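You operate a simulated robot arm through the tools that you are given. There is no shell and no other tool.

You are at the controls of a simulated robot arm. One attempt, no reset.

Task
Set block J-51 in the black tray and prime a patch, then put the float back and close the pot.
Fine: load the small float in the small primer pot; the other block stays bare. Set down upright: small float. A coat counts when it lies all over at full strength: go over it till it gets no stronger.

The check looks at the end state, three seconds after you hand in, the way a careful person would. Anything else that was tipped, shoved, dropped, spilled or broken makes it a failure.

Robot
A 7-joint arm with a two-finger parallel gripper, fixed in place. Base frame: the origin is on the floor under the middle of its stand, x ahead of it, y to its left, z up. Lengths are in mm, angles in rad, forces in N, time in s.
With the tool pointing down near the work surface it reaches from about 460 to 920 mm from the base axis. Its first joint turns from -2.007 to 2.007 rad. Payload 3.91 kg.
The tool frame sits at the grasp point between the pads (the TCP): z along the fingers, y along the line on which they close. The tips reach 30 mm beyond it. The gripper opens to 110 mm. The fingers are 20 mm wide and 10 mm thick; the gripper's body (48 by 112 mm) begins 55 mm behind the TCP.
Orientation is told as [roll, pitch, yaw] about the base's x, y, z axes, in that order, counted from this pose: with the fingers straight down and closing along the base's y, the tool's x points along the base's -x, its y along +y and its z along -z.

Tools
- The arm moves only by the tool play_rows. Its argument "commands" is a list that holds one entry, the list of rows, each a list of 7 numbers: the turn, a rotation vector about the tool's x, y, z in rad, then the shift along the tool's x, y, z in m, then the closure, from 0 (fully open) to 1 (shut). In form: [[[wx, wy, wz, x, y, z, fingers], ...]]. A call has 1 to 20 rows; each row shifts and turns the commanded pose from where the row before left it, along the tool's axes as they then stand. Each row takes 0.2 s and may step no farther than 50 mm and 0.15 rad from the row before; otherwise, or with a gripper value out of range, the whole call is refused. Where a pose cannot be reached the arm comes as near as it can. A force on the tool above 40 N (or 10 N above the force at the start of the call, whichever is more), or a blocked arm, ends the call early, and 0.2 s more pass. The fingers move at their own pace (about 153 mm/s each) and stop on an object; they squeeze with about 29 N. The grip force told is the motor's: it shows also when the fingers shut on nothing. Time passes only in rows, and 0.2 s behind the last, so rows that do not move let the fingers close. It gives the time, the measured TCP pose, the force on the tool (base axes), the opening and the grip force at its end, in the units of the frame above (readings bear some noise), with the torque about the TCP (base axes, N m) and any sound that the robot's microphone picked up.
- Cameras (640 x 400 px; columns grow to the right, rows downward): "scene" is fixed at [398.7, 651, 1591.6]; the picture's right is [-0.96, 0.27, 0.00], its down [0.25, 0.89, -0.39] and it looks along [-0.11, -0.38, -0.92] (base axes); focal length 325 px, centre (320, 200). "wrist" rides on the gripper at [72, 17, -104] in the tool frame; the picture's right is [-0.23, 0.97, 0.00], its down [-0.76, -0.18, -0.62] and it looks along [-0.61, -0.14, 0.78] (tool axes); focal length 222 px, centre (320, 200). There is no depth. A picture from a camera that has moved, and an enlarged one, comes with that camera's place and axes in the base frame and with its lens.
- grab_frame(camera): a new picture of that camera. It takes no simulated time.
- move_column(by): slides the trunk up (or, below 0, down) by that many mm; the arm rides with it, the base frame stays. It gives what a move gives, with no picture.
- enlarge(camera, box): a new picture of the part [left, top, right, bottom] of that camera's present view, enlarged. It takes no simulated time.
- finish_job(): hands the job in; it is judged then, once.

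Places have to be worked out from the pictures, the camera data and where the tool is seen. Open the gripper and draw the arm clear of the work before you hand the job in, unless the task says otherwise.

The tools are called after "Request:" as name(argument=value, ...) on one line, values as JSON. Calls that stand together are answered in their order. play_rows: Moves the arm, as the interface text tells. Its arguments: {"type":"object","properties":{"commands":{"type":"array"}},"required":["commands"]} The other tools are called the same way: move_column (by) moves the trunk up or down; grab_frame (camera) takes a picture; enlarge (camera, box) takes an enlarged picture of a part of a camera's view; finish_job () hands the job in.

At the start:

```text
clock: 0.0
tool_pos: [367.5, 311.8, 1158.8]
ee_rot: [0.001, -0.001, 0.0]
contact_force: [-0.3, 0.2, -0.5]
wrist_torque: [0.0, -0.01, -0.04]
opening: 109.7
grasp_force: 0.0
trunk travel left (down, up): [-725.0, 265.0]
```

scene: 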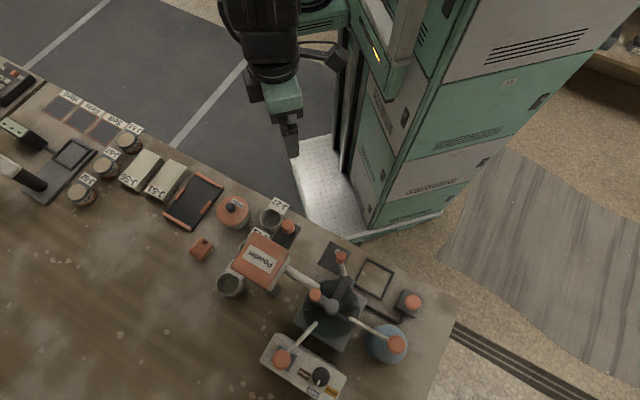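
wrist: 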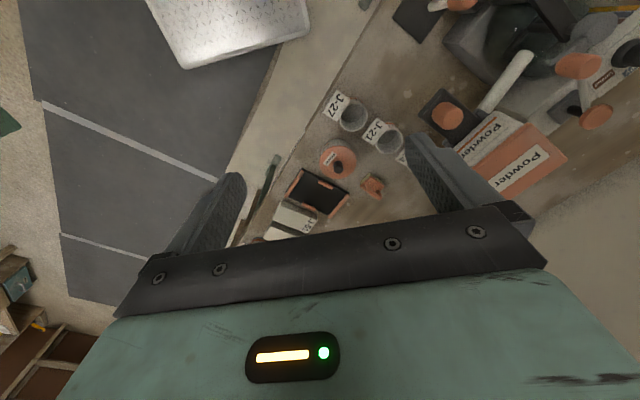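

I'll start by looking closely at the scene to identify the objects.

Request:
enlarge(camera="scene", box=[0, 60, 240, 220])

Request:
enlarge(camera="scene", box=[150, 160, 310, 310])

Request:
enlarge(camera="scene", box=[240, 220, 460, 400])

Request:
enlarge(camera="wrist", box=[220, 60, 480, 250])

```text
2.50 times, centred on (120, 140) of scene
camera zoom: at [398.7, 651.0, 1591.6], right [-0.96, 0.27, 0.0], down [0.25, 0.89, -0.39], along [-0.11, -0.38, -0.92], focal length 812 px, centre (820, 350)
```

zoom: 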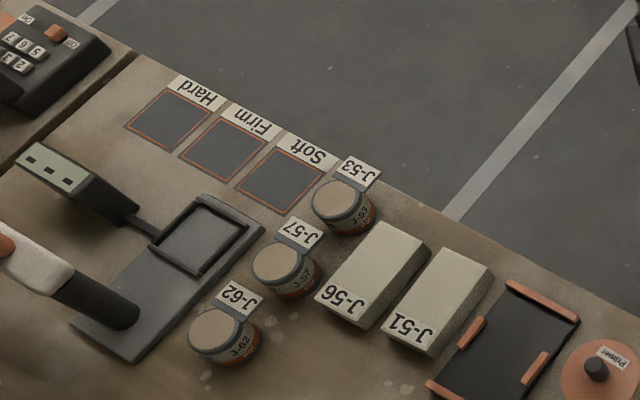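

```text
2.67 times, centred on (230, 235) of scene
camera zoom: at [398.7, 651.0, 1591.6], right [-0.96, 0.27, 0.0], down [0.25, 0.89, -0.39], along [-0.11, -0.38, -0.92], focal length 866 px, centre (560, 107)
```

zoom: 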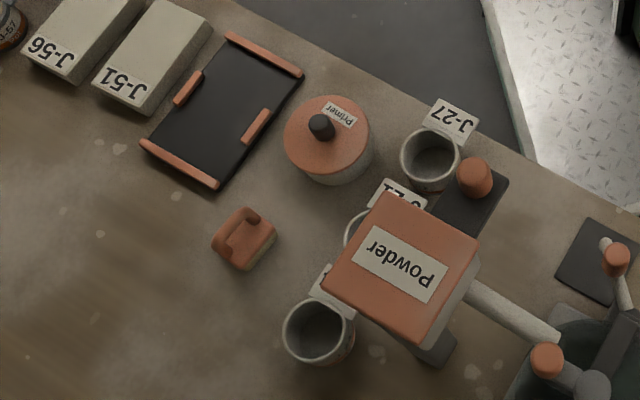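

```text
2.22 times, centred on (350, 310) of scene
camera zoom: at [398.7, 651.0, 1591.6], right [-0.96, 0.27, 0.0], down [0.25, 0.89, -0.39], along [-0.11, -0.38, -0.92], focal length 721 px, centre (253, -44)
```

zoom: 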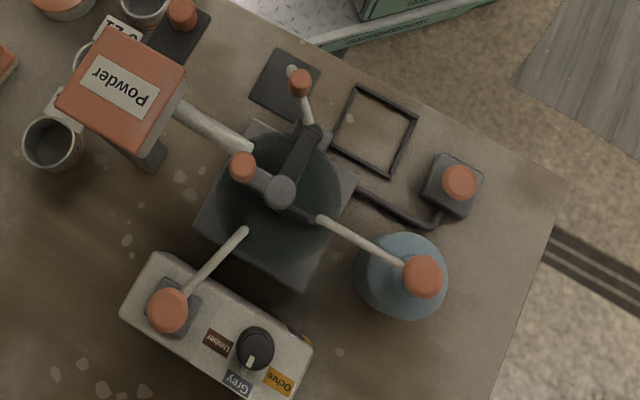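

```text
2.11 times, centred on (350, 155) of wrist
camera zoom: at [295.0, 329.1, 1261.7], right [0.23, 0.97, 0.0], down [0.76, -0.18, 0.62], along [0.61, -0.14, -0.78], focal length 468 px, centre (257, 295)
```

zoom: 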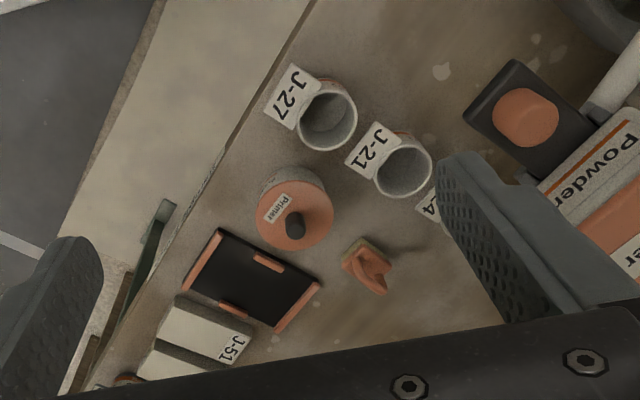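

The tray, the blocks, the primer pot and the float sit ahead and left of the robot, and my first triangulation puts the worktop near z≈800. I'll move the tool over the work at this safe height to get better stereo views.

Request:
play_rows(commands=[[[0, 0, 0, -0.04, -0.01, 0, 0], [0, 0, 0, -0.04, -0.01, 0, 0], [0, 0, 0, -0.04, -0.01, 0, 0]]])

```text
clock: 0.8
tool_pos: [484.1, 282.5, 1159.7]
ee_rot: [-0.001, -0.001, 0.001]
contact_force: [-0.6, 0.2, 0.2]
wrist_torque: [0.0, -0.02, -0.04]
opening: 109.8
grasp_force: 0.1
trunk travel left (down, up): [-725.0, 265.0]
```

The arm tracks the commands well. I'll lower the trunk by 100 mm, which is still well above everything, and take pictures.

Request:
move_column(by=-100)

Request:
grab_frame(camera="wrist")

Request:
grab_frame(camera="scene")

```text
clock: 2.1
tool_pos: [484.6, 281.5, 1059.2]
ee_rot: [-0.001, 0.0, 0.0]
contact_force: [-0.1, -0.6, 0.5]
wrist_torque: [0.01, -0.02, -0.01]
opening: 110.1
grasp_force: 0.0
trunk travel left (down, up): [-625.0, 365.0]
```

```text
taken
camera wrist: at [413.5, 300.0, 1163.4], right [0.23, 0.97, 0.0], down [0.76, -0.18, 0.62], along [0.61, -0.14, -0.78], focal length 222 px, centre (320, 200)
```

wrist: 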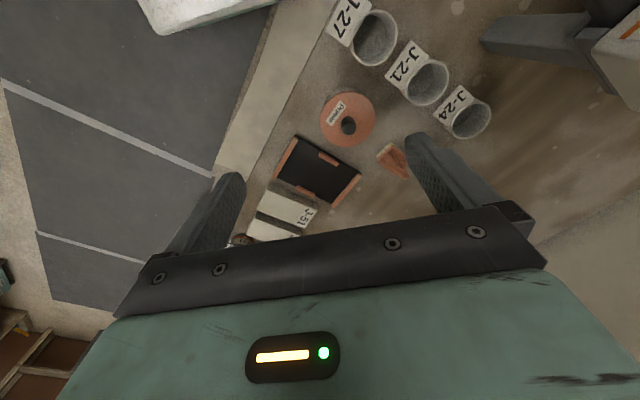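

```text
taken
```

scene: 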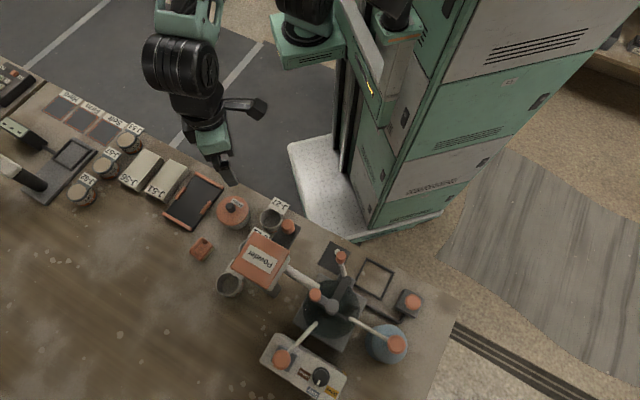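

The wrist view shows the tray, the lidded pot and the float ahead. I'll enlarge both views so I can triangulate accurately.

Request:
enlarge(camera="wrist", box=[230, 60, 430, 240])

Request:
enlarge(camera="scene", box=[110, 130, 260, 224])

Request:
enlarge(camera="scene", box=[170, 190, 290, 265])

```text
2.22 times, centred on (330, 150) of wrist
camera zoom: at [413.5, 300.0, 1163.4], right [0.23, 0.97, 0.0], down [0.76, -0.18, 0.62], along [0.61, -0.14, -0.78], focal length 494 px, centre (298, 311)
```

zoom: 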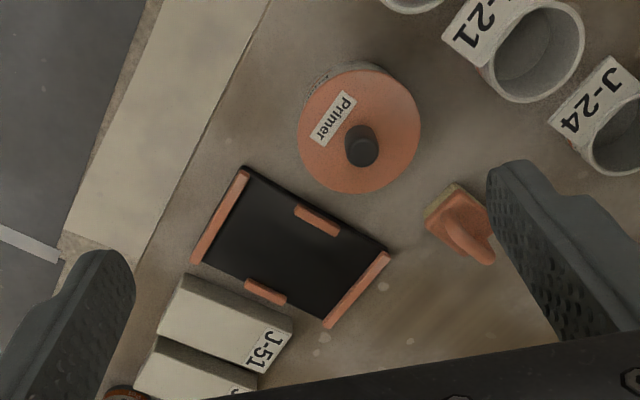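

```text
4.26 times, centred on (185, 177) of scene
camera zoom: at [398.7, 651.0, 1591.6], right [-0.96, 0.27, 0.0], down [0.25, 0.89, -0.39], along [-0.11, -0.38, -0.92], focal length 1381 px, centre (894, 298)
```

zoom: 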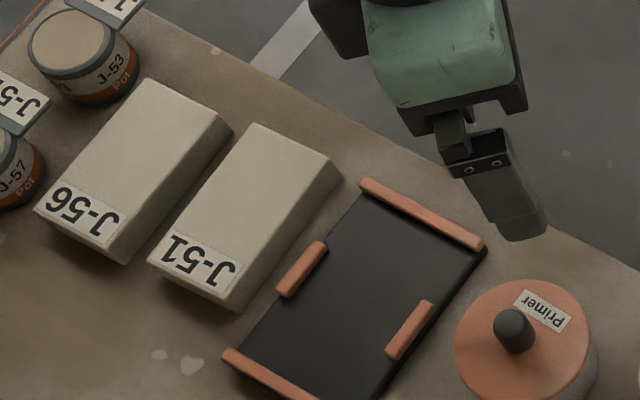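

```text
5.33 times, centred on (230, 228) of scene
camera zoom: at [398.7, 651.0, 1591.6], right [-0.96, 0.27, 0.0], down [0.25, 0.89, -0.39], along [-0.11, -0.38, -0.92], focal length 1731 px, centre (800, 53)
```

zoom: 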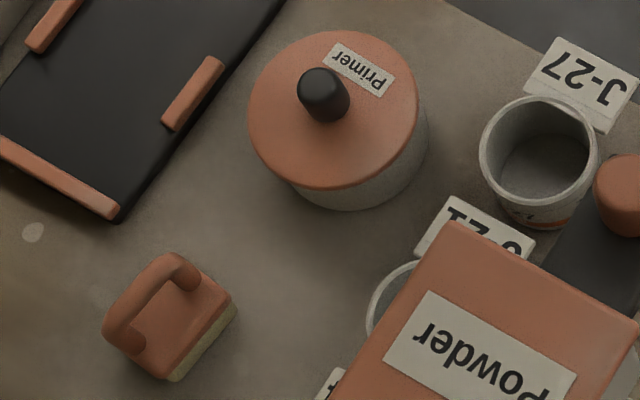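

Triangulation gives the worktop at z≈800, the pot knob top at about (527, 310, 871), the tray centre near (625, 243) turned about 45°, and the float near (621, 381). I'll move slightly lower and left to look at the float, and then look around.

Request:
play_rows(commands=[[[0, 0, 0, 0, 0.04, 0.03, 0], [0, 0, 0, 0, 0.03, 0.03, 0]]])

Request:
grab_frame(camera="wrist")

Request:
enlarge(camera="wrist", box=[300, 60, 460, 160])

```text
clock: 2.7
tool_pos: [481.3, 348.5, 1002.6]
ee_rot: [0.0, -0.001, -0.002]
contact_force: [-0.4, -0.3, 0.2]
wrist_torque: [0.02, -0.03, 0.0]
opening: 109.8
grasp_force: 0.1
trunk travel left (down, up): [-625.0, 365.0]
```

```text
taken
camera wrist: at [410.2, 367.3, 1105.8], right [0.23, 0.97, 0.0], down [0.76, -0.18, 0.62], along [0.61, -0.14, -0.78], focal length 222 px, centre (320, 200)
```

wrist: 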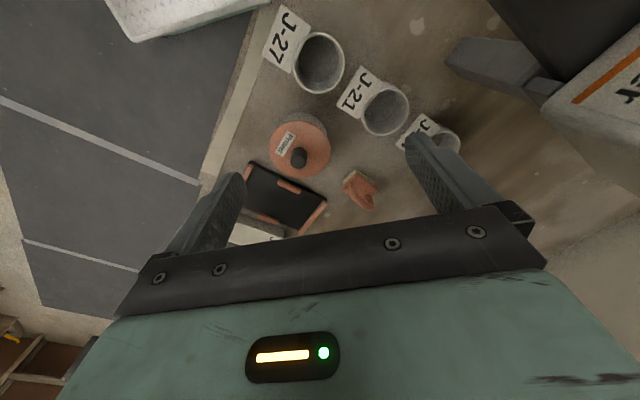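

```text
4.00 times, centred on (380, 110) of wrist
camera zoom: at [410.2, 367.3, 1105.8], right [0.23, 0.97, 0.0], down [0.76, -0.18, 0.62], along [0.61, -0.14, -0.78], focal length 888 px, centre (80, 560)
```

zoom: 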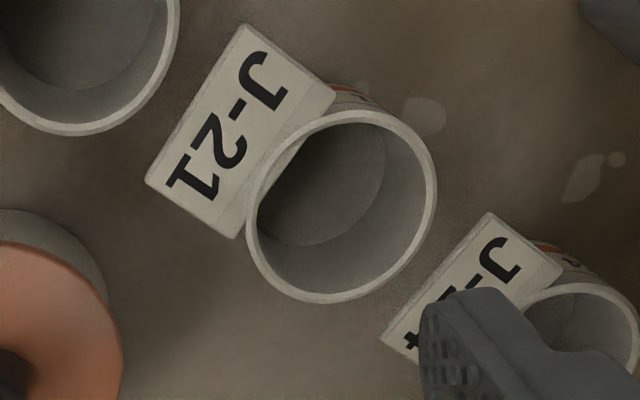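

The Powder dispenser is tall and just to the left, so I'll keep well away from it. I'll zoom in on the float, the pot and the tray from here.

Request:
enlarge(camera="wrist", box=[310, 150, 410, 230])

Request:
enlarge(camera="wrist", box=[220, 100, 350, 250])

Request:
enlarge(camera="scene", box=[160, 205, 260, 275])

Request:
enlarge(camera="scene", box=[110, 140, 200, 210])

```text
5.00 times, centred on (360, 190) of wrist
camera zoom: at [410.2, 367.3, 1105.8], right [0.23, 0.97, 0.0], down [0.76, -0.18, 0.62], along [0.61, -0.14, -0.78], focal length 1111 px, centre (120, 250)
```

zoom: 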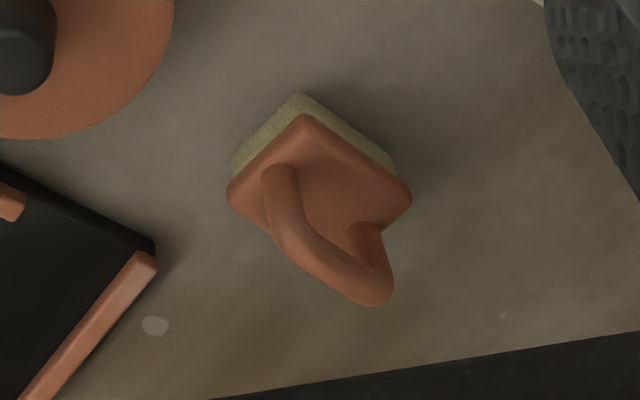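

```text
2.67 times, centred on (285, 175) of wrist
camera zoom: at [410.2, 367.3, 1105.8], right [0.23, 0.97, 0.0], down [0.76, -0.18, 0.62], along [0.61, -0.14, -0.78], focal length 592 px, centre (413, 267)
```

zoom: 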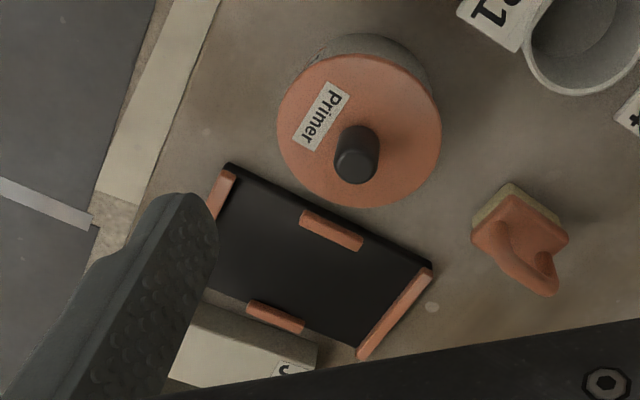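

```text
5.71 times, centred on (210, 240) of scene
camera zoom: at [398.7, 651.0, 1591.6], right [-0.96, 0.27, 0.0], down [0.25, 0.89, -0.39], along [-0.11, -0.38, -0.92], focal length 1855 px, centre (949, -29)
```

zoom: 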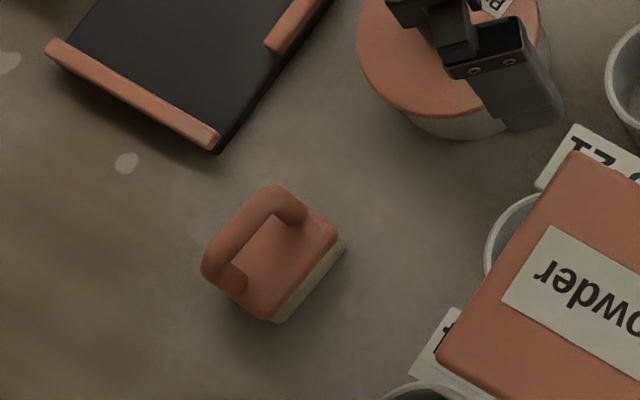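

```text
5.71 times, centred on (155, 175) of scene
camera zoom: at [398.7, 651.0, 1591.6], right [-0.96, 0.27, 0.0], down [0.25, 0.89, -0.39], along [-0.11, -0.38, -0.92], focal length 1855 px, centre (1263, 343)
```

zoom: 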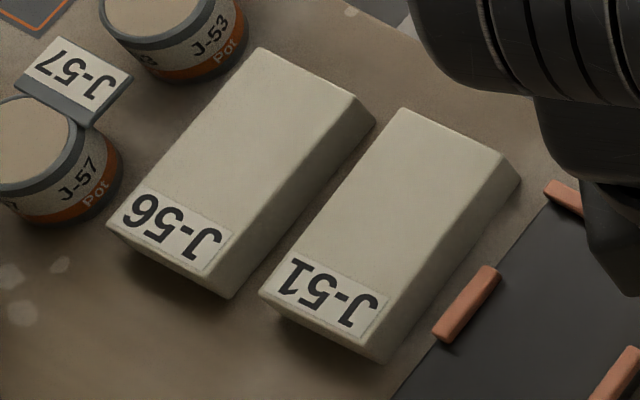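

The float's handle bar sits at about (622, 381, 852) and runs at about 37°. I'll raise a little and yaw the camera toward the blocks to measure J-51 and the tray better.

Request:
play_rows(commands=[[[0, 0, 0.15, 0, -0.02, -0.02, 0], [0, 0, 0.15, 0.0, -0.01, -0.02, 0], [0, 0, 0.15, 0.0, -0.01, 0, 0]]])

Request:
grab_frame(camera="wrist")

Request:
enlarge(camera="wrist", box=[220, 90, 400, 230])

```text
clock: 3.5
tool_pos: [481.3, 311.9, 1039.9]
ee_rot: [-0.001, 0.0, -0.452]
contact_force: [-0.3, 0.0, 0.8]
wrist_torque: [-0.01, -0.02, 0.02]
opening: 110.1
grasp_force: 0.1
trunk travel left (down, up): [-625.0, 365.0]
```

```text
taken
camera wrist: at [423.7, 359.5, 1143.8], right [0.63, 0.78, 0.0], down [0.61, -0.49, 0.62], along [0.48, -0.39, -0.78], focal length 222 px, centre (320, 200)
```

wrist: 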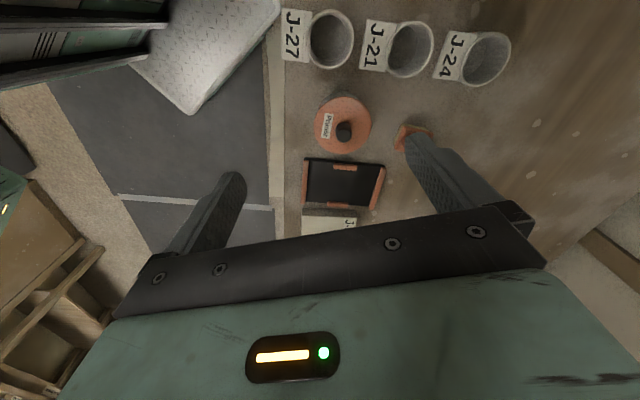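

```text
2.86 times, centred on (310, 160) of wrist
camera zoom: at [423.7, 359.5, 1143.8], right [0.63, 0.78, 0.0], down [0.61, -0.49, 0.62], along [0.48, -0.39, -0.78], focal length 635 px, centre (349, 314)
```

zoom: 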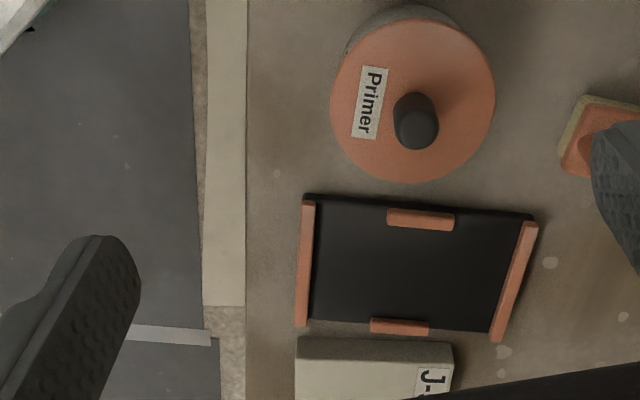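

The wrist camera looks back under the gripper, so I need the tool over the blocks to see them. I'll move over the tray and J-51 and turn to the likely grasp yaw of about 0.85.

Request:
play_rows(commands=[[[0, 0, -0.15, 0, 0, 0, 0], [0, 0, -0.15, 0, 0, 0, 0], [0, 0, -0.15, 0, 0, 0, 0], [0, 0, 0, -0.0425, -0.0255, 0, 0], [0, 0, 0, -0.0425, -0.0255, 0, 0], [0, 0, 0, -0.0425, -0.0255, 0, 0], [0, 0, 0, -0.0425, -0.0255, 0, 0], [0, 0, -0.1417, 0, 0, 0, 0], [0, 0, -0.1417, 0, 0, 0, 0], [0, 0, -0.1417, 0, 0, 0, 0], [0, 0, -0.1417, 0, 0, 0, 0], [0, 0, -0.1417, 0, 0, 0, 0], [0, 0, -0.1417, 0, 0, 0, 0]]])

Request:
grab_frame(camera="wrist")

```text
clock: 6.3
tool_pos: [650.3, 211.7, 1041.2]
ee_rot: [-0.001, 0.0, 0.855]
contact_force: [0.8, 0.1, 0.0]
wrist_torque: [0.05, -0.01, -0.02]
opening: 110.0
grasp_force: 0.1
trunk travel left (down, up): [-625.0, 365.0]
```

```text
taken
camera wrist: at [591.2, 168.2, 1144.1], right [-0.58, 0.81, 0.0], down [0.64, 0.46, 0.62], along [0.51, 0.36, -0.78], focal length 222 px, centre (320, 200)
```

wrist: 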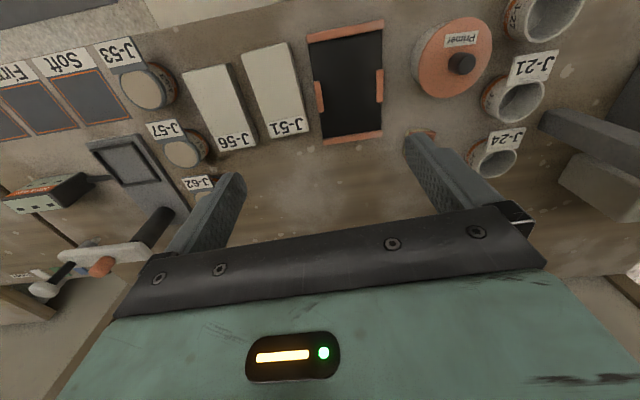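

This is a clear view. I'll enlarge the blocks and the tray.

Request:
enlarge(camera="wrist", box=[220, 10, 400, 150])

Request:
enlarge(camera="wrist", box=[380, 0, 540, 120])

Request:
enlarge(camera="scene", box=[130, 150, 250, 240])

```text
2.86 times, centred on (310, 80) of wrist
camera zoom: at [591.2, 168.2, 1144.1], right [-0.58, 0.81, 0.0], down [0.64, 0.46, 0.62], along [0.51, 0.36, -0.78], focal length 635 px, centre (349, 543)
```

zoom: 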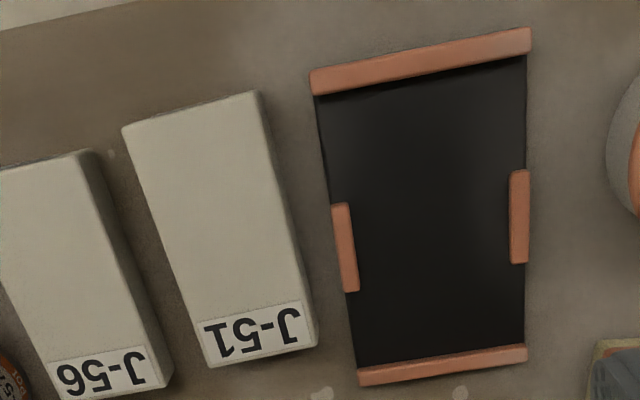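

```text
3.33 times, centred on (460, 60) of wrist
camera zoom: at [591.2, 168.2, 1144.1], right [-0.58, 0.81, 0.0], down [0.64, 0.46, 0.62], along [0.51, 0.36, -0.78], focal length 740 px, centre (-147, 667)
```

zoom: 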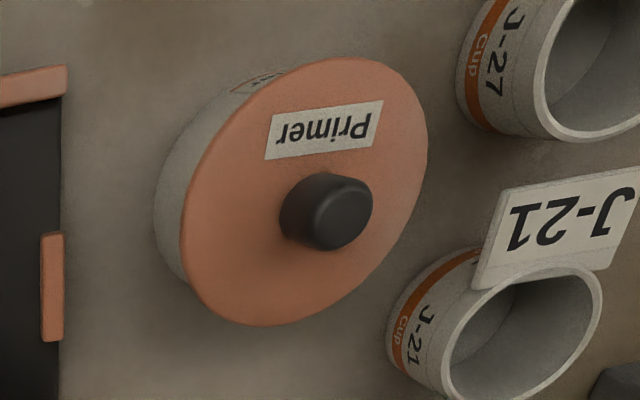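

```text
4.44 times, centred on (190, 195) of scene
camera zoom: at [398.7, 651.0, 1591.6], right [-0.96, 0.27, 0.0], down [0.25, 0.89, -0.39], along [-0.11, -0.38, -0.92], focal length 1443 px, centre (898, 222)
```

zoom: 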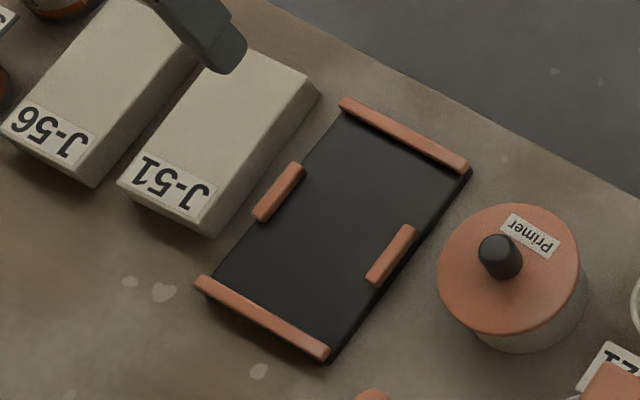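

Measurements: J-51 is about 106×57×28 mm, centred near (686, 167) at about 0.83 rad, with its top at z≈828. The tray is about 140×90, centred at (628, 244) at about 0.785 rad, and its rims reach about z≈816. I'll set the fingers to about 68 mm, move over J-51 and descend partway to check alignment.

Request:
play_rows(commands=[[[0, 0, 0.026, 0.0048, -0.0284, 0, 0.38], [0, 0, 0, 0.0048, -0.0284, 0, 0.38], [0, 0, 0, 0, 0, 0.04, 0.38], [0, 0, 0, 0, 0, 0.04, 0.38], [0, 0, 0, 0, 0, 0.03, 0.38], [0, 0, 0, 0, 0, 0, 0.38]]])

Request:
grab_frame(camera="wrist")

Request:
grab_frame(camera="scene")

```text
clock: 7.7
tool_pos: [686.3, 164.9, 926.6]
ee_rot: [0.001, 0.001, 0.823]
contact_force: [-0.4, -0.8, -0.3]
wrist_torque: [0.0, 0.0, -0.01]
opening: 68.2
grasp_force: 0.1
trunk travel left (down, up): [-625.0, 365.0]
```

```text
taken
camera wrist: at [624.7, 124.2, 1029.8], right [-0.56, 0.83, 0.0], down [0.65, 0.44, 0.62], along [0.52, 0.35, -0.78], focal length 222 px, centre (320, 200)
```

wrist: 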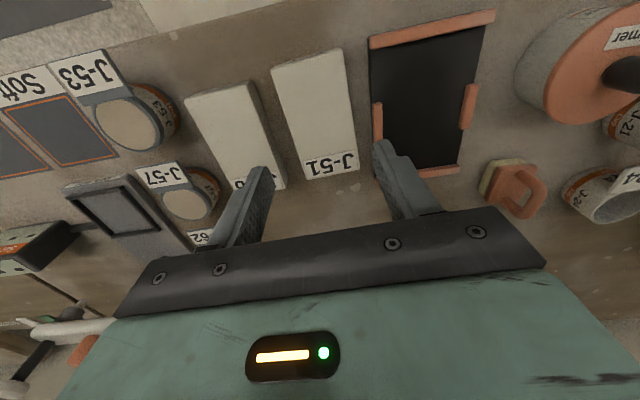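

```text
taken
```

scene: 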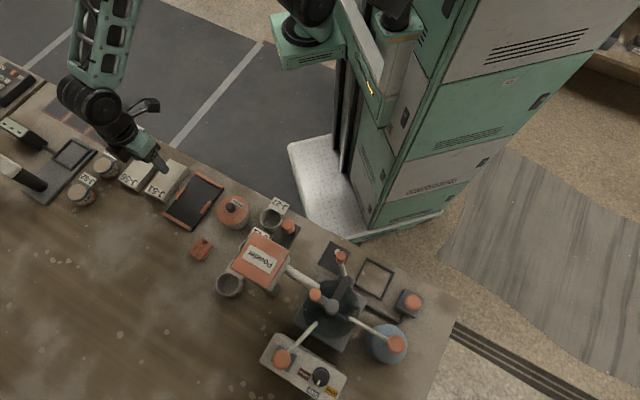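

I'll zoom in to refine the alignment of the fingers with J-51.

Request:
enlarge(camera="wrist", box=[220, 40, 420, 220])

```text
2.22 times, centred on (320, 130) of wrist
camera zoom: at [624.7, 124.2, 1029.8], right [-0.56, 0.83, 0.0], down [0.65, 0.44, 0.62], along [0.52, 0.35, -0.78], focal length 494 px, centre (320, 356)
```

zoom: 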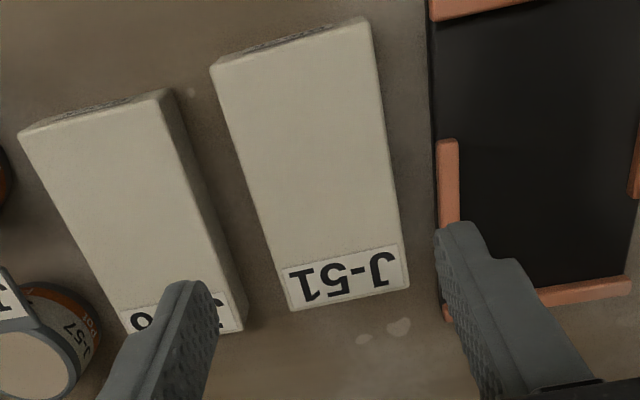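

J-51 lines up with the tool to within 1–2 mm, and the finger has about 7 mm of clearance to J-56. I'll descend so the tips reach about 10 mm below the block top, then close.

Request:
play_rows(commands=[[[0, 0, 0, -0.0015, 0.001, 0.03, 0.38], [0, 0, 0, 0, 0, 0.03, 0.38], [0, 0, 0, 0, 0, 0.018, 0.38], [0, 0, 0, 0, 0, 0, 0.38]]])

Request:
grab_frame(camera="wrist")

```text
clock: 8.7
tool_pos: [685.1, 167.5, 847.4]
ee_rot: [-0.001, -0.001, 0.824]
contact_force: [-0.2, 0.6, -0.1]
wrist_torque: [0.01, 0.01, 0.0]
opening: 68.1
grasp_force: 0.2
trunk travel left (down, up): [-625.0, 365.0]
```

```text
taken
camera wrist: at [624.4, 126.9, 952.4], right [-0.56, 0.83, 0.0], down [0.65, 0.44, 0.62], along [0.52, 0.35, -0.78], focal length 222 px, centre (320, 200)
```

wrist: 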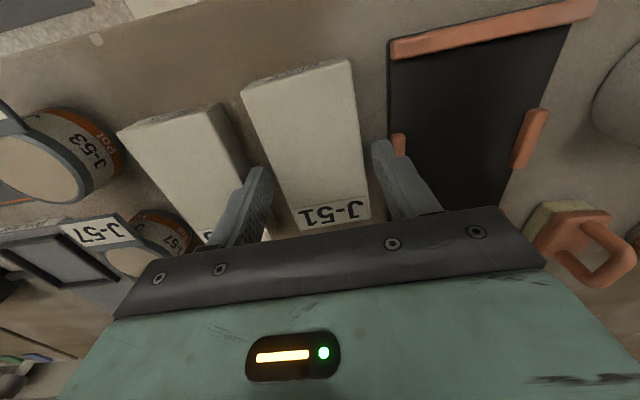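

Request:
enlarge(camera="wrist", box=[220, 120, 460, 270])

Request:
enlarge(camera="scene", box=[100, 130, 240, 220])

```text
2.67 times, centred on (340, 195) of wrist
camera zoom: at [624.4, 126.9, 952.4], right [-0.56, 0.83, 0.0], down [0.65, 0.44, 0.62], along [0.52, 0.35, -0.78], focal length 592 px, centre (267, 213)
```

zoom: 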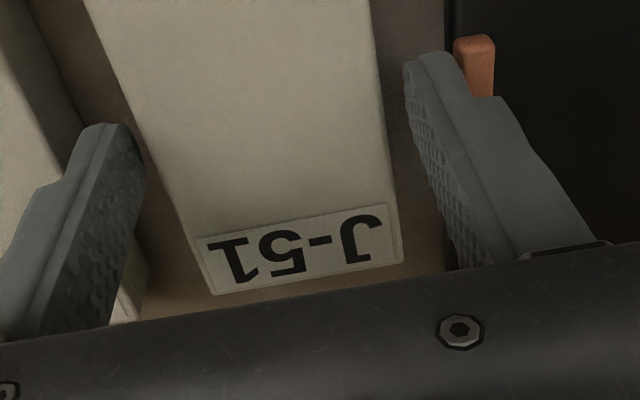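

```text
4.44 times, centred on (170, 175) of scene
camera zoom: at [398.7, 651.0, 1591.6], right [-0.96, 0.27, 0.0], down [0.25, 0.89, -0.39], along [-0.11, -0.38, -0.92], focal length 1443 px, centre (987, 311)
```

zoom: 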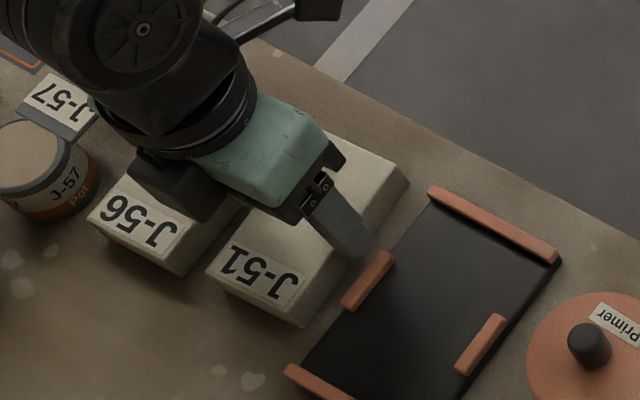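

The fingers straddle J-51 cleanly, with no contact. I'll close on it and check the grip.

Request:
play_rows(commands=[[[0, 0, 0, 0, 0, 0, 0.6], [0, 0, 0, 0, 0, 0, 0.6], [0, 0, 0, 0, 0, 0, 0.6]]])

```text
clock: 9.5
tool_pos: [684.4, 167.3, 848.1]
ee_rot: [0.001, 0.0, 0.823]
contact_force: [-0.1, -0.3, -0.4]
wrist_torque: [-0.02, -0.02, -0.02]
opening: 59.4
grasp_force: 28.9
trunk travel left (down, up): [-625.0, 365.0]
```

The block is gripped at 59.4 mm opening and 29 N. I'll lift it gently.

Request:
play_rows(commands=[[[0, 0, 0, 0, 0, -0.01, 0.6], [0, 0, 0, 0, 0, -0.02, 0.6], [0, 0, 0, 0, 0, -0.03, 0.6], [0, 0, 0, 0, 0, 0, 0.6]]])

Request:
grab_frame(camera="wrist")

Request:
enlarge(camera="scene", box=[100, 130, 240, 220])

```text
clock: 10.5
tool_pos: [686.2, 168.3, 909.4]
ee_rot: [0.002, -0.001, 0.823]
contact_force: [0.3, 0.2, -1.0]
wrist_torque: [0.01, -0.02, -0.02]
opening: 59.7
grasp_force: 28.8
trunk travel left (down, up): [-625.0, 365.0]
```

```text
taken
camera wrist: at [624.6, 127.6, 1012.6], right [-0.56, 0.83, 0.0], down [0.65, 0.44, 0.62], along [0.52, 0.35, -0.78], focal length 222 px, centre (320, 200)
```

wrist: 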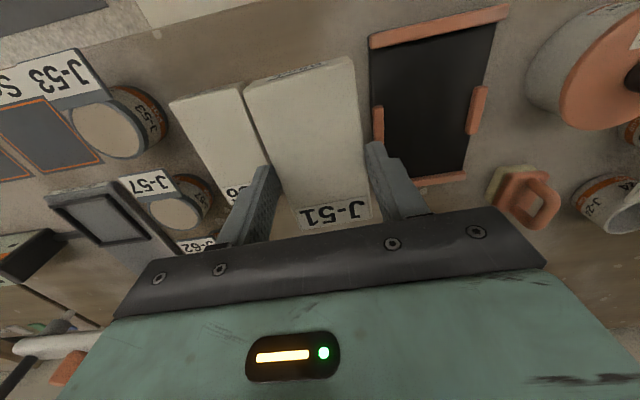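

```text
4.44 times, centred on (170, 175) of scene
camera zoom: at [398.7, 651.0, 1591.6], right [-0.96, 0.27, 0.0], down [0.25, 0.89, -0.39], along [-0.11, -0.38, -0.92], focal length 1443 px, centre (987, 311)
```

zoom: 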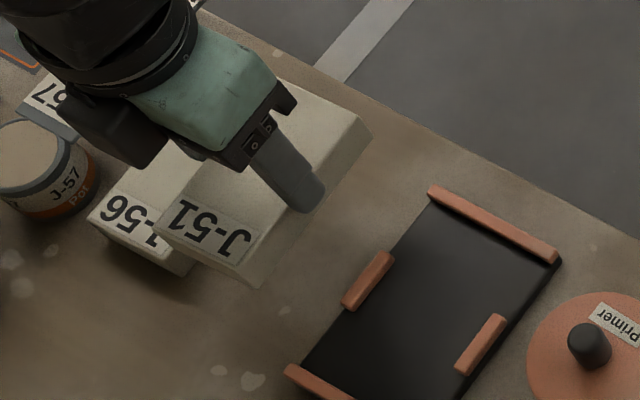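

The block is held level. I'll measure the tray from this viewpoint to refine the placement target.

Request:
enlarge(camera="wrist", box=[350, 0, 530, 200])

```text
2.00 times, centred on (440, 100) of wrist
camera zoom: at [624.6, 127.6, 1012.6], right [-0.56, 0.83, 0.0], down [0.65, 0.44, 0.62], along [0.52, 0.35, -0.78], focal length 444 px, centre (80, 400)
```

zoom: 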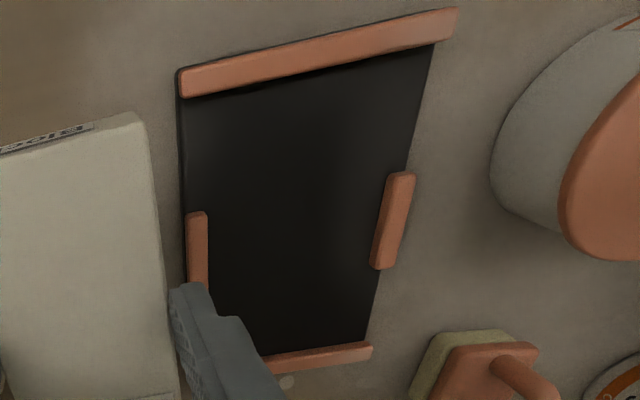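

The tray centre comes out at about (628, 243.5) with yaw of about 0.783, consistent across views. I'll carry the block over the tray and align the yaw.

Request:
play_rows(commands=[[[0, 0, 0, -0.0074, 0.0469, 0, 0.6], [0, 0, 0, -0.0074, 0.0469, 0, 0.6], [0, 0, 0.04, 0, 0, 0, 0.6], [0, 0, 0, 0, 0, 0.02, 0.6], [0, 0, 0, 0, 0, 0, 0.6]]])

Request:
grab_frame(camera="wrist")

Request:
enlarge(camera="scene", box=[130, 150, 270, 240])

```text
clock: 11.7
tool_pos: [628.3, 243.0, 891.0]
ee_rot: [0.0, -0.001, 0.784]
contact_force: [0.3, 0.2, -0.8]
wrist_torque: [0.0, -0.01, 0.03]
opening: 59.2
grasp_force: 29.1
trunk travel left (down, up): [-625.0, 365.0]
```

```text
taken
camera wrist: at [565.2, 204.7, 995.0], right [-0.53, 0.85, 0.0], down [0.66, 0.41, 0.62], along [0.53, 0.33, -0.78], focal length 222 px, centre (320, 200)
```

wrist: 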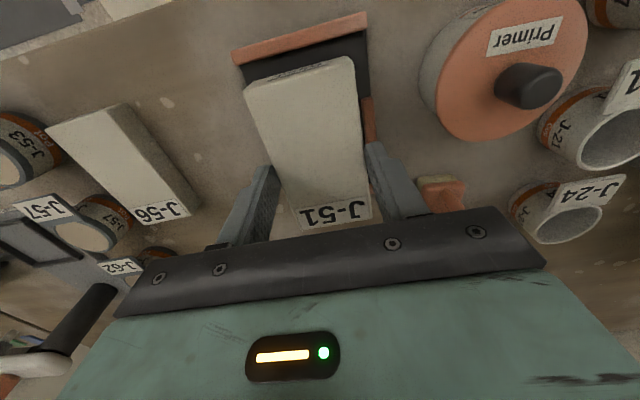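

```text
4.44 times, centred on (200, 195) of scene
camera zoom: at [398.7, 651.0, 1591.6], right [-0.96, 0.27, 0.0], down [0.25, 0.89, -0.39], along [-0.11, -0.38, -0.92], focal length 1443 px, centre (853, 222)
```

zoom: 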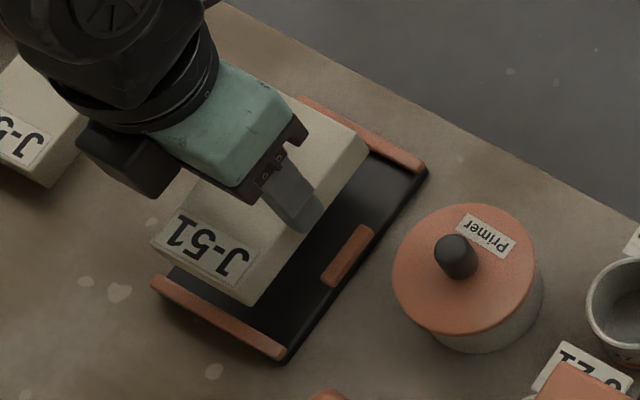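

The block is aligned above the tray. I'll descend to just above expected contact, then check.

Request:
play_rows(commands=[[[0, 0, 0, 0, 0, 0.02, 0.6], [0, 0, 0, 0, 0, 0.012, 0.6], [0, 0, 0, 0, 0, 0, 0.6]]])

Request:
enlarge(camera="wrist", box=[200, 10, 440, 240])

Request:
enlarge(camera="scene", box=[130, 150, 270, 240])

```text
clock: 12.5
tool_pos: [628.3, 242.3, 858.3]
ee_rot: [0.001, -0.001, 0.783]
contact_force: [-0.6, -2.0, 6.1]
wrist_torque: [-0.31, 0.35, 0.05]
opening: 59.6
grasp_force: 29.8
trunk travel left (down, up): [-625.0, 365.0]
```

```text
1.74 times, centred on (320, 125) of wrist
camera zoom: at [565.5, 204.6, 962.3], right [-0.53, 0.85, 0.0], down [0.66, 0.41, 0.62], along [0.53, 0.33, -0.78], focal length 386 px, centre (320, 330)
```

zoom: 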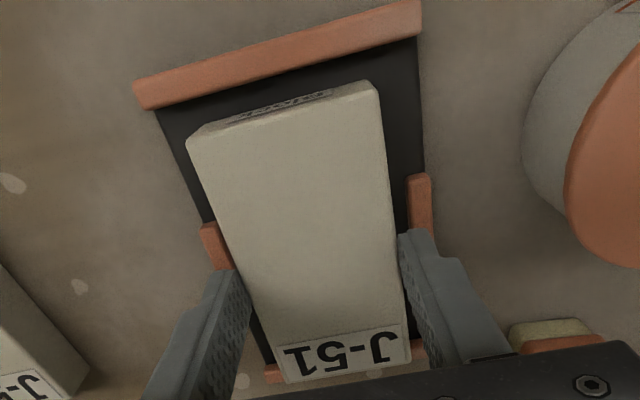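

```text
4.44 times, centred on (200, 195) of scene
camera zoom: at [398.7, 651.0, 1591.6], right [-0.96, 0.27, 0.0], down [0.25, 0.89, -0.39], along [-0.11, -0.38, -0.92], focal length 1443 px, centre (853, 222)
```

zoom: 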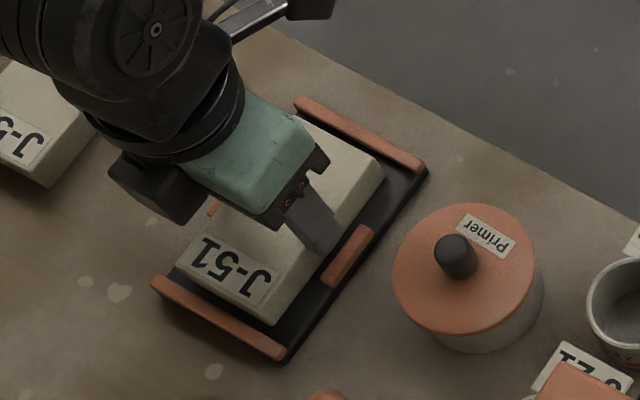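

There is a light 6 N contact near the block's near end, so it has just reached the tray plate at about z 810. I'll ease down 1 mm to seat it, then check.

Request:
play_rows(commands=[[[0, 0, 0, 0, 0, 0.001, 0.6], [0, 0, 0, 0, 0, 0, 0.6]]])

```text
clock: 13.1
tool_pos: [627.7, 241.8, 859.5]
ee_rot: [0.0, 0.0, 0.784]
contact_force: [0.0, -1.6, 15.3]
wrist_torque: [-0.53, 0.51, 0.09]
opening: 59.4
grasp_force: 28.6
trunk travel left (down, up): [-625.0, 365.0]
```

Request:
play_rows(commands=[[[0, 0, 0, 0, 0, 0, 0.36], [0, 0, 0, 0, 0, 0, 0.36], [0, 0, 0, 0, 0, -0.02, 0.36], [0, 0, 0, 0, 0, -0.05, 0.36], [0, 0, 0, 0, 0, -0.05, 0.3], [0, 0, 0, 0, 0, 0, 0.3]]])

Request:
grab_frame(camera="wrist")

Request:
enlarge(camera="scene", box=[130, 150, 270, 240])

```text
clock: 14.5
tool_pos: [629.0, 241.7, 975.2]
ee_rot: [0.001, 0.0, 0.784]
contact_force: [0.1, -0.5, 1.0]
wrist_torque: [0.0, 0.02, -0.06]
opening: 76.8
grasp_force: 0.1
trunk travel left (down, up): [-625.0, 365.0]
```

```text
taken
camera wrist: at [565.8, 203.4, 1079.0], right [-0.53, 0.85, 0.0], down [0.67, 0.41, 0.62], along [0.53, 0.33, -0.78], focal length 222 px, centre (320, 200)
```

wrist: 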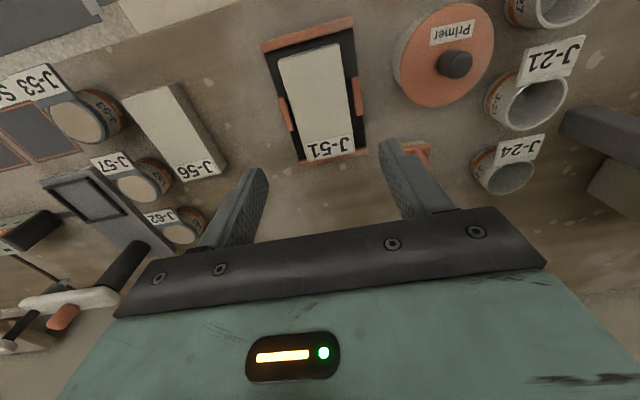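

```text
4.44 times, centred on (200, 195) of scene
camera zoom: at [398.7, 651.0, 1591.6], right [-0.96, 0.27, 0.0], down [0.25, 0.89, -0.39], along [-0.11, -0.38, -0.92], focal length 1443 px, centre (853, 222)
```

zoom: 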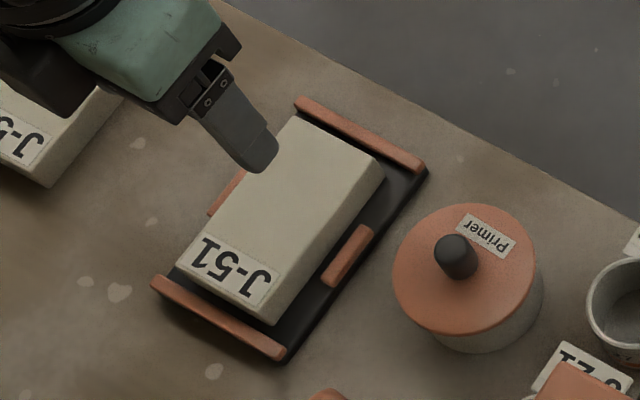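

J-51 sits in the tray. I'll zoom in to confirm it is seated and locate its top.

Request:
enlarge(camera="wrist", box=[240, 0, 400, 180])

Request:
enlarge(camera="wrist", box=[380, 0, 540, 100])

```text
2.22 times, centred on (320, 90) of wrist
camera zoom: at [565.8, 203.4, 1079.0], right [-0.53, 0.85, 0.0], down [0.67, 0.41, 0.62], along [0.53, 0.33, -0.78], focal length 494 px, centre (320, 444)
```

zoom: 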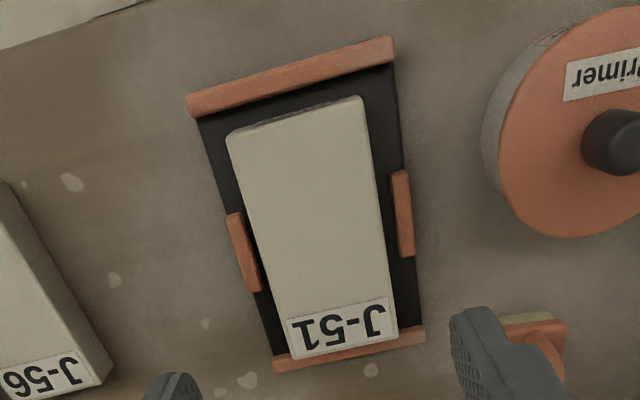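

```text
4.00 times, centred on (460, 50) of wrist
camera zoom: at [565.8, 203.4, 1079.0], right [-0.53, 0.85, 0.0], down [0.67, 0.41, 0.62], along [0.53, 0.33, -0.78], focal length 888 px, centre (-240, 800)
```

zoom: 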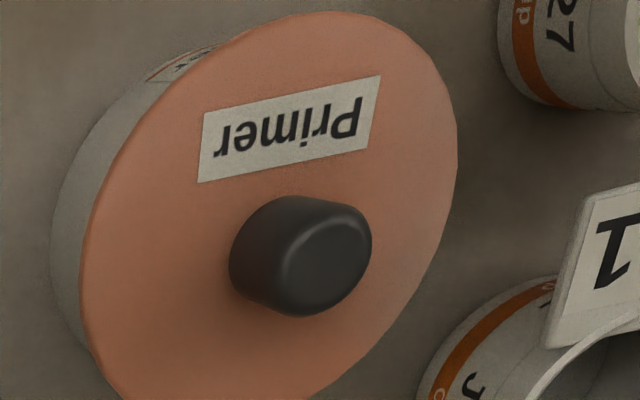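

J-51 is well seated with clearance all round. Next I'll open the pot: I'll move above the knob, with fingers opened to about 50 mm, and look.

Request:
play_rows(commands=[[[0, 0, 0, 0.008, 0.0401, 0, 0.545], [0, 0, 0, 0.008, 0.0401, 0, 0.545], [0, 0, 0, 0.008, 0.0401, 0, 0.545], [0, 0, 0, 0, 0, 0, 0.545]]])

Request:
grab_frame(camera="wrist")

Request:
enlarge(camera="wrist", box=[220, 20, 420, 180])

```text
clock: 15.5
tool_pos: [525.6, 312.0, 978.8]
ee_rot: [-0.001, 0.0, 0.783]
contact_force: [0.3, 0.7, -0.6]
wrist_torque: [0.01, 0.04, 0.01]
opening: 50.0
grasp_force: 0.0
trunk travel left (down, up): [-625.0, 365.0]
```

```text
taken
camera wrist: at [463.7, 273.0, 1081.2], right [-0.53, 0.85, 0.0], down [0.67, 0.41, 0.62], along [0.53, 0.33, -0.78], focal length 222 px, centre (320, 200)
```

wrist: 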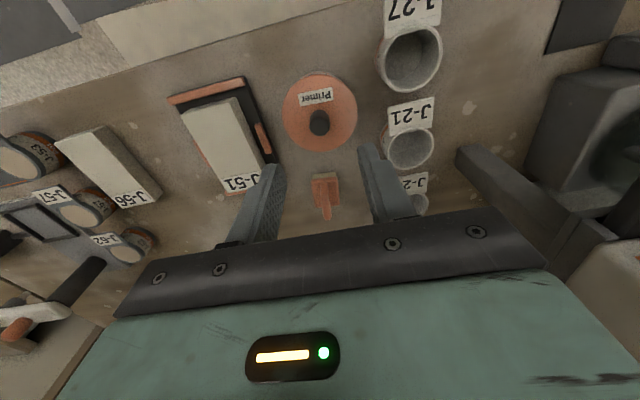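

```text
2.50 times, centred on (320, 100) of wrist
camera zoom: at [463.7, 273.0, 1081.2], right [-0.53, 0.85, 0.0], down [0.67, 0.41, 0.62], along [0.53, 0.33, -0.78], focal length 555 px, centre (320, 450)
```

zoom: 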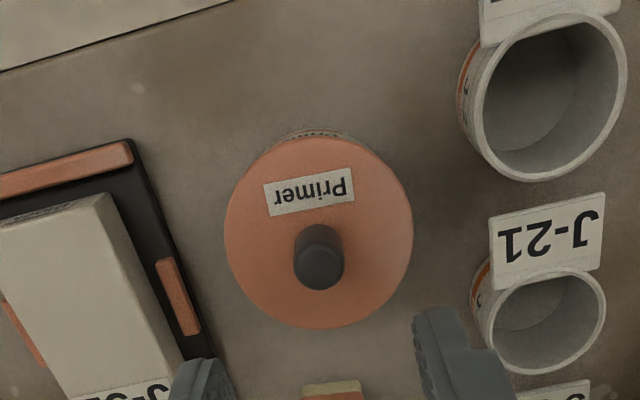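

The lid top is at about z≈845 and the knob is about 20 mm wide, topping out at about 873. The knob axis is within about 2 mm of the tool axis. I'll descend so the tips straddle the knob and stay about 6 mm above the lid.

Request:
play_rows(commands=[[[0, 0, 0, -0.002, -0.001, 0.04, 0.545], [0, 0, 0, 0, 0, 0.035, 0.545], [0, 0, 0, 0, 0, 0.015, 0.545], [0, 0, 0, 0, 0, 0, 0.545]]])

Request:
enlarge(camera="wrist", box=[200, 60, 440, 240])

Request:
enlarge(camera="scene", box=[180, 160, 300, 240])

```text
clock: 16.5
tool_pos: [528.0, 311.3, 889.0]
ee_rot: [0.0, 0.0, 0.784]
contact_force: [-0.6, 0.8, -1.1]
wrist_torque: [0.03, 0.01, -0.01]
opening: 49.9
grasp_force: 0.0
trunk travel left (down, up): [-625.0, 365.0]
```

```text
2.22 times, centred on (320, 150) of wrist
camera zoom: at [465.6, 272.5, 993.0], right [-0.53, 0.85, 0.0], down [0.66, 0.41, 0.62], along [0.53, 0.33, -0.78], focal length 494 px, centre (320, 311)
```

zoom: 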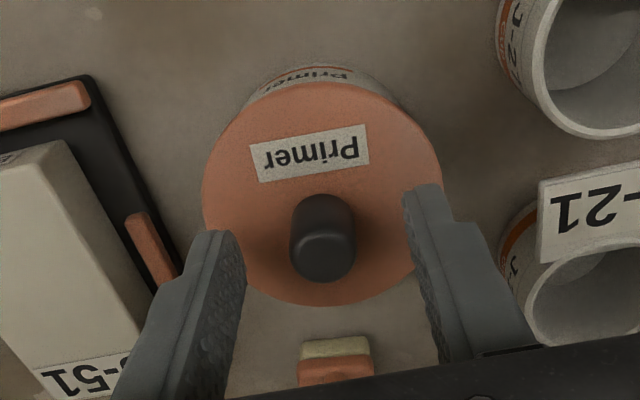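

```text
5.00 times, centred on (240, 200) of scene
camera zoom: at [398.7, 651.0, 1591.6], right [-0.96, 0.27, 0.0], down [0.25, 0.89, -0.39], along [-0.11, -0.38, -0.92], focal length 1623 px, centre (720, 200)
```

zoom: 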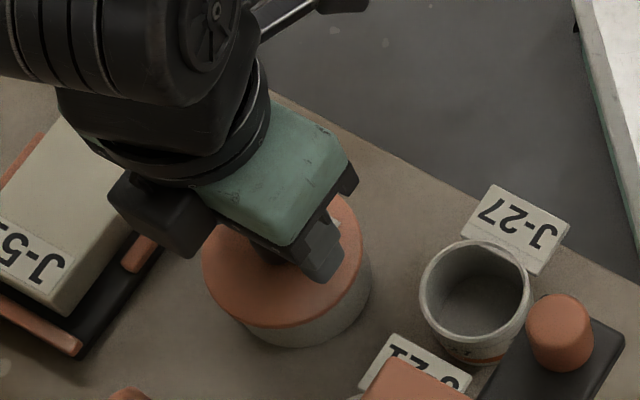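

The knob is centred between the fingers. I'll lower 5 mm more and close on it.

Request:
play_rows(commands=[[[0, 0, 0, -0.0015, 0, 0.005, 0.545], [0, 0, 0, 0, 0, 0, 0.545], [0, 0, 0, 0, 0, 0, 0.95], [0, 0, 0, 0, 0, 0, 0.95], [0, 0, 0, 0, 0, 0, 0.95]]])

```text
clock: 17.7
tool_pos: [529.8, 312.6, 883.7]
ee_rot: [0.0, 0.0, 0.782]
contact_force: [-0.6, 0.4, 0.2]
wrist_torque: [-0.01, 0.01, 0.02]
opening: 18.0
grasp_force: 29.6
trunk travel left (down, up): [-625.0, 365.0]
heard: snap
```

The knob is gripped at 18 mm, and the microphone picked up a "snap". I'll look before moving.

Request:
grab_frame(camera="wrist")

Request:
enlarge(camera="wrist", box=[200, 60, 440, 240])

Request:
grab_frame(camera="scene")

Request:
enlarge(camera="scene", box=[180, 160, 300, 240])

```text
taken
camera wrist: at [466.1, 273.3, 987.7], right [-0.53, 0.85, 0.0], down [0.67, 0.41, 0.62], along [0.53, 0.33, -0.78], focal length 222 px, centre (320, 200)
```

wrist: 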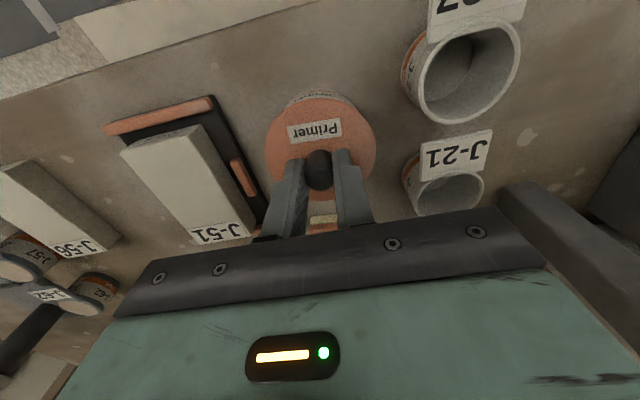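

```text
2.22 times, centred on (320, 150) of wrist
camera zoom: at [466.1, 273.3, 987.7], right [-0.53, 0.85, 0.0], down [0.67, 0.41, 0.62], along [0.53, 0.33, -0.78], focal length 494 px, centre (320, 311)
```

zoom: 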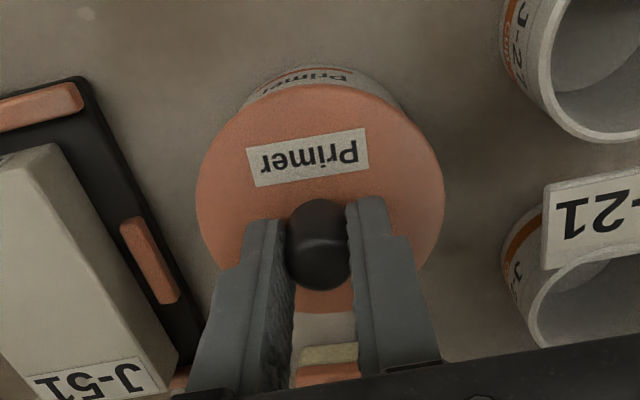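

```text
taken
```

scene: 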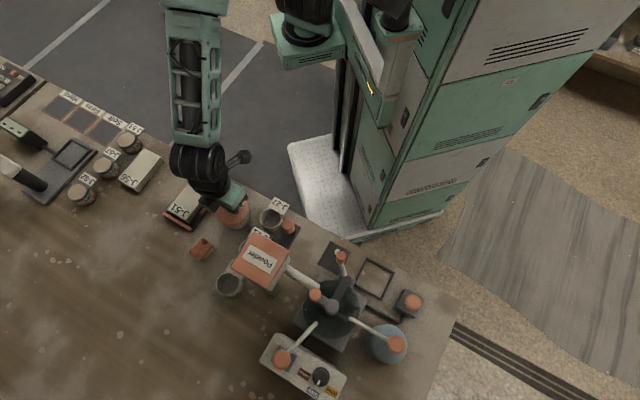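

```text
5.00 times, centred on (240, 200) of scene
camera zoom: at [398.7, 651.0, 1591.6], right [-0.96, 0.27, 0.0], down [0.25, 0.89, -0.39], along [-0.11, -0.38, -0.92], focal length 1623 px, centre (720, 200)
```

zoom: 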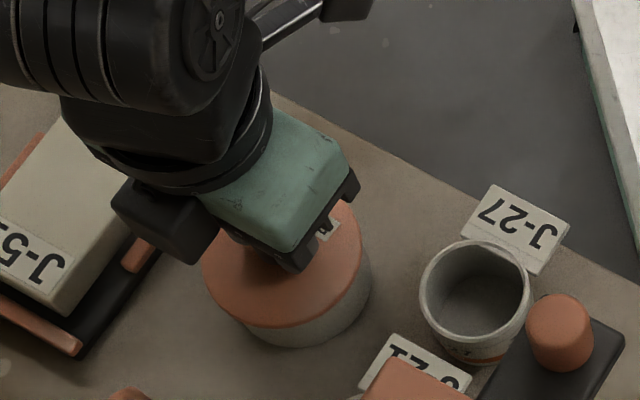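

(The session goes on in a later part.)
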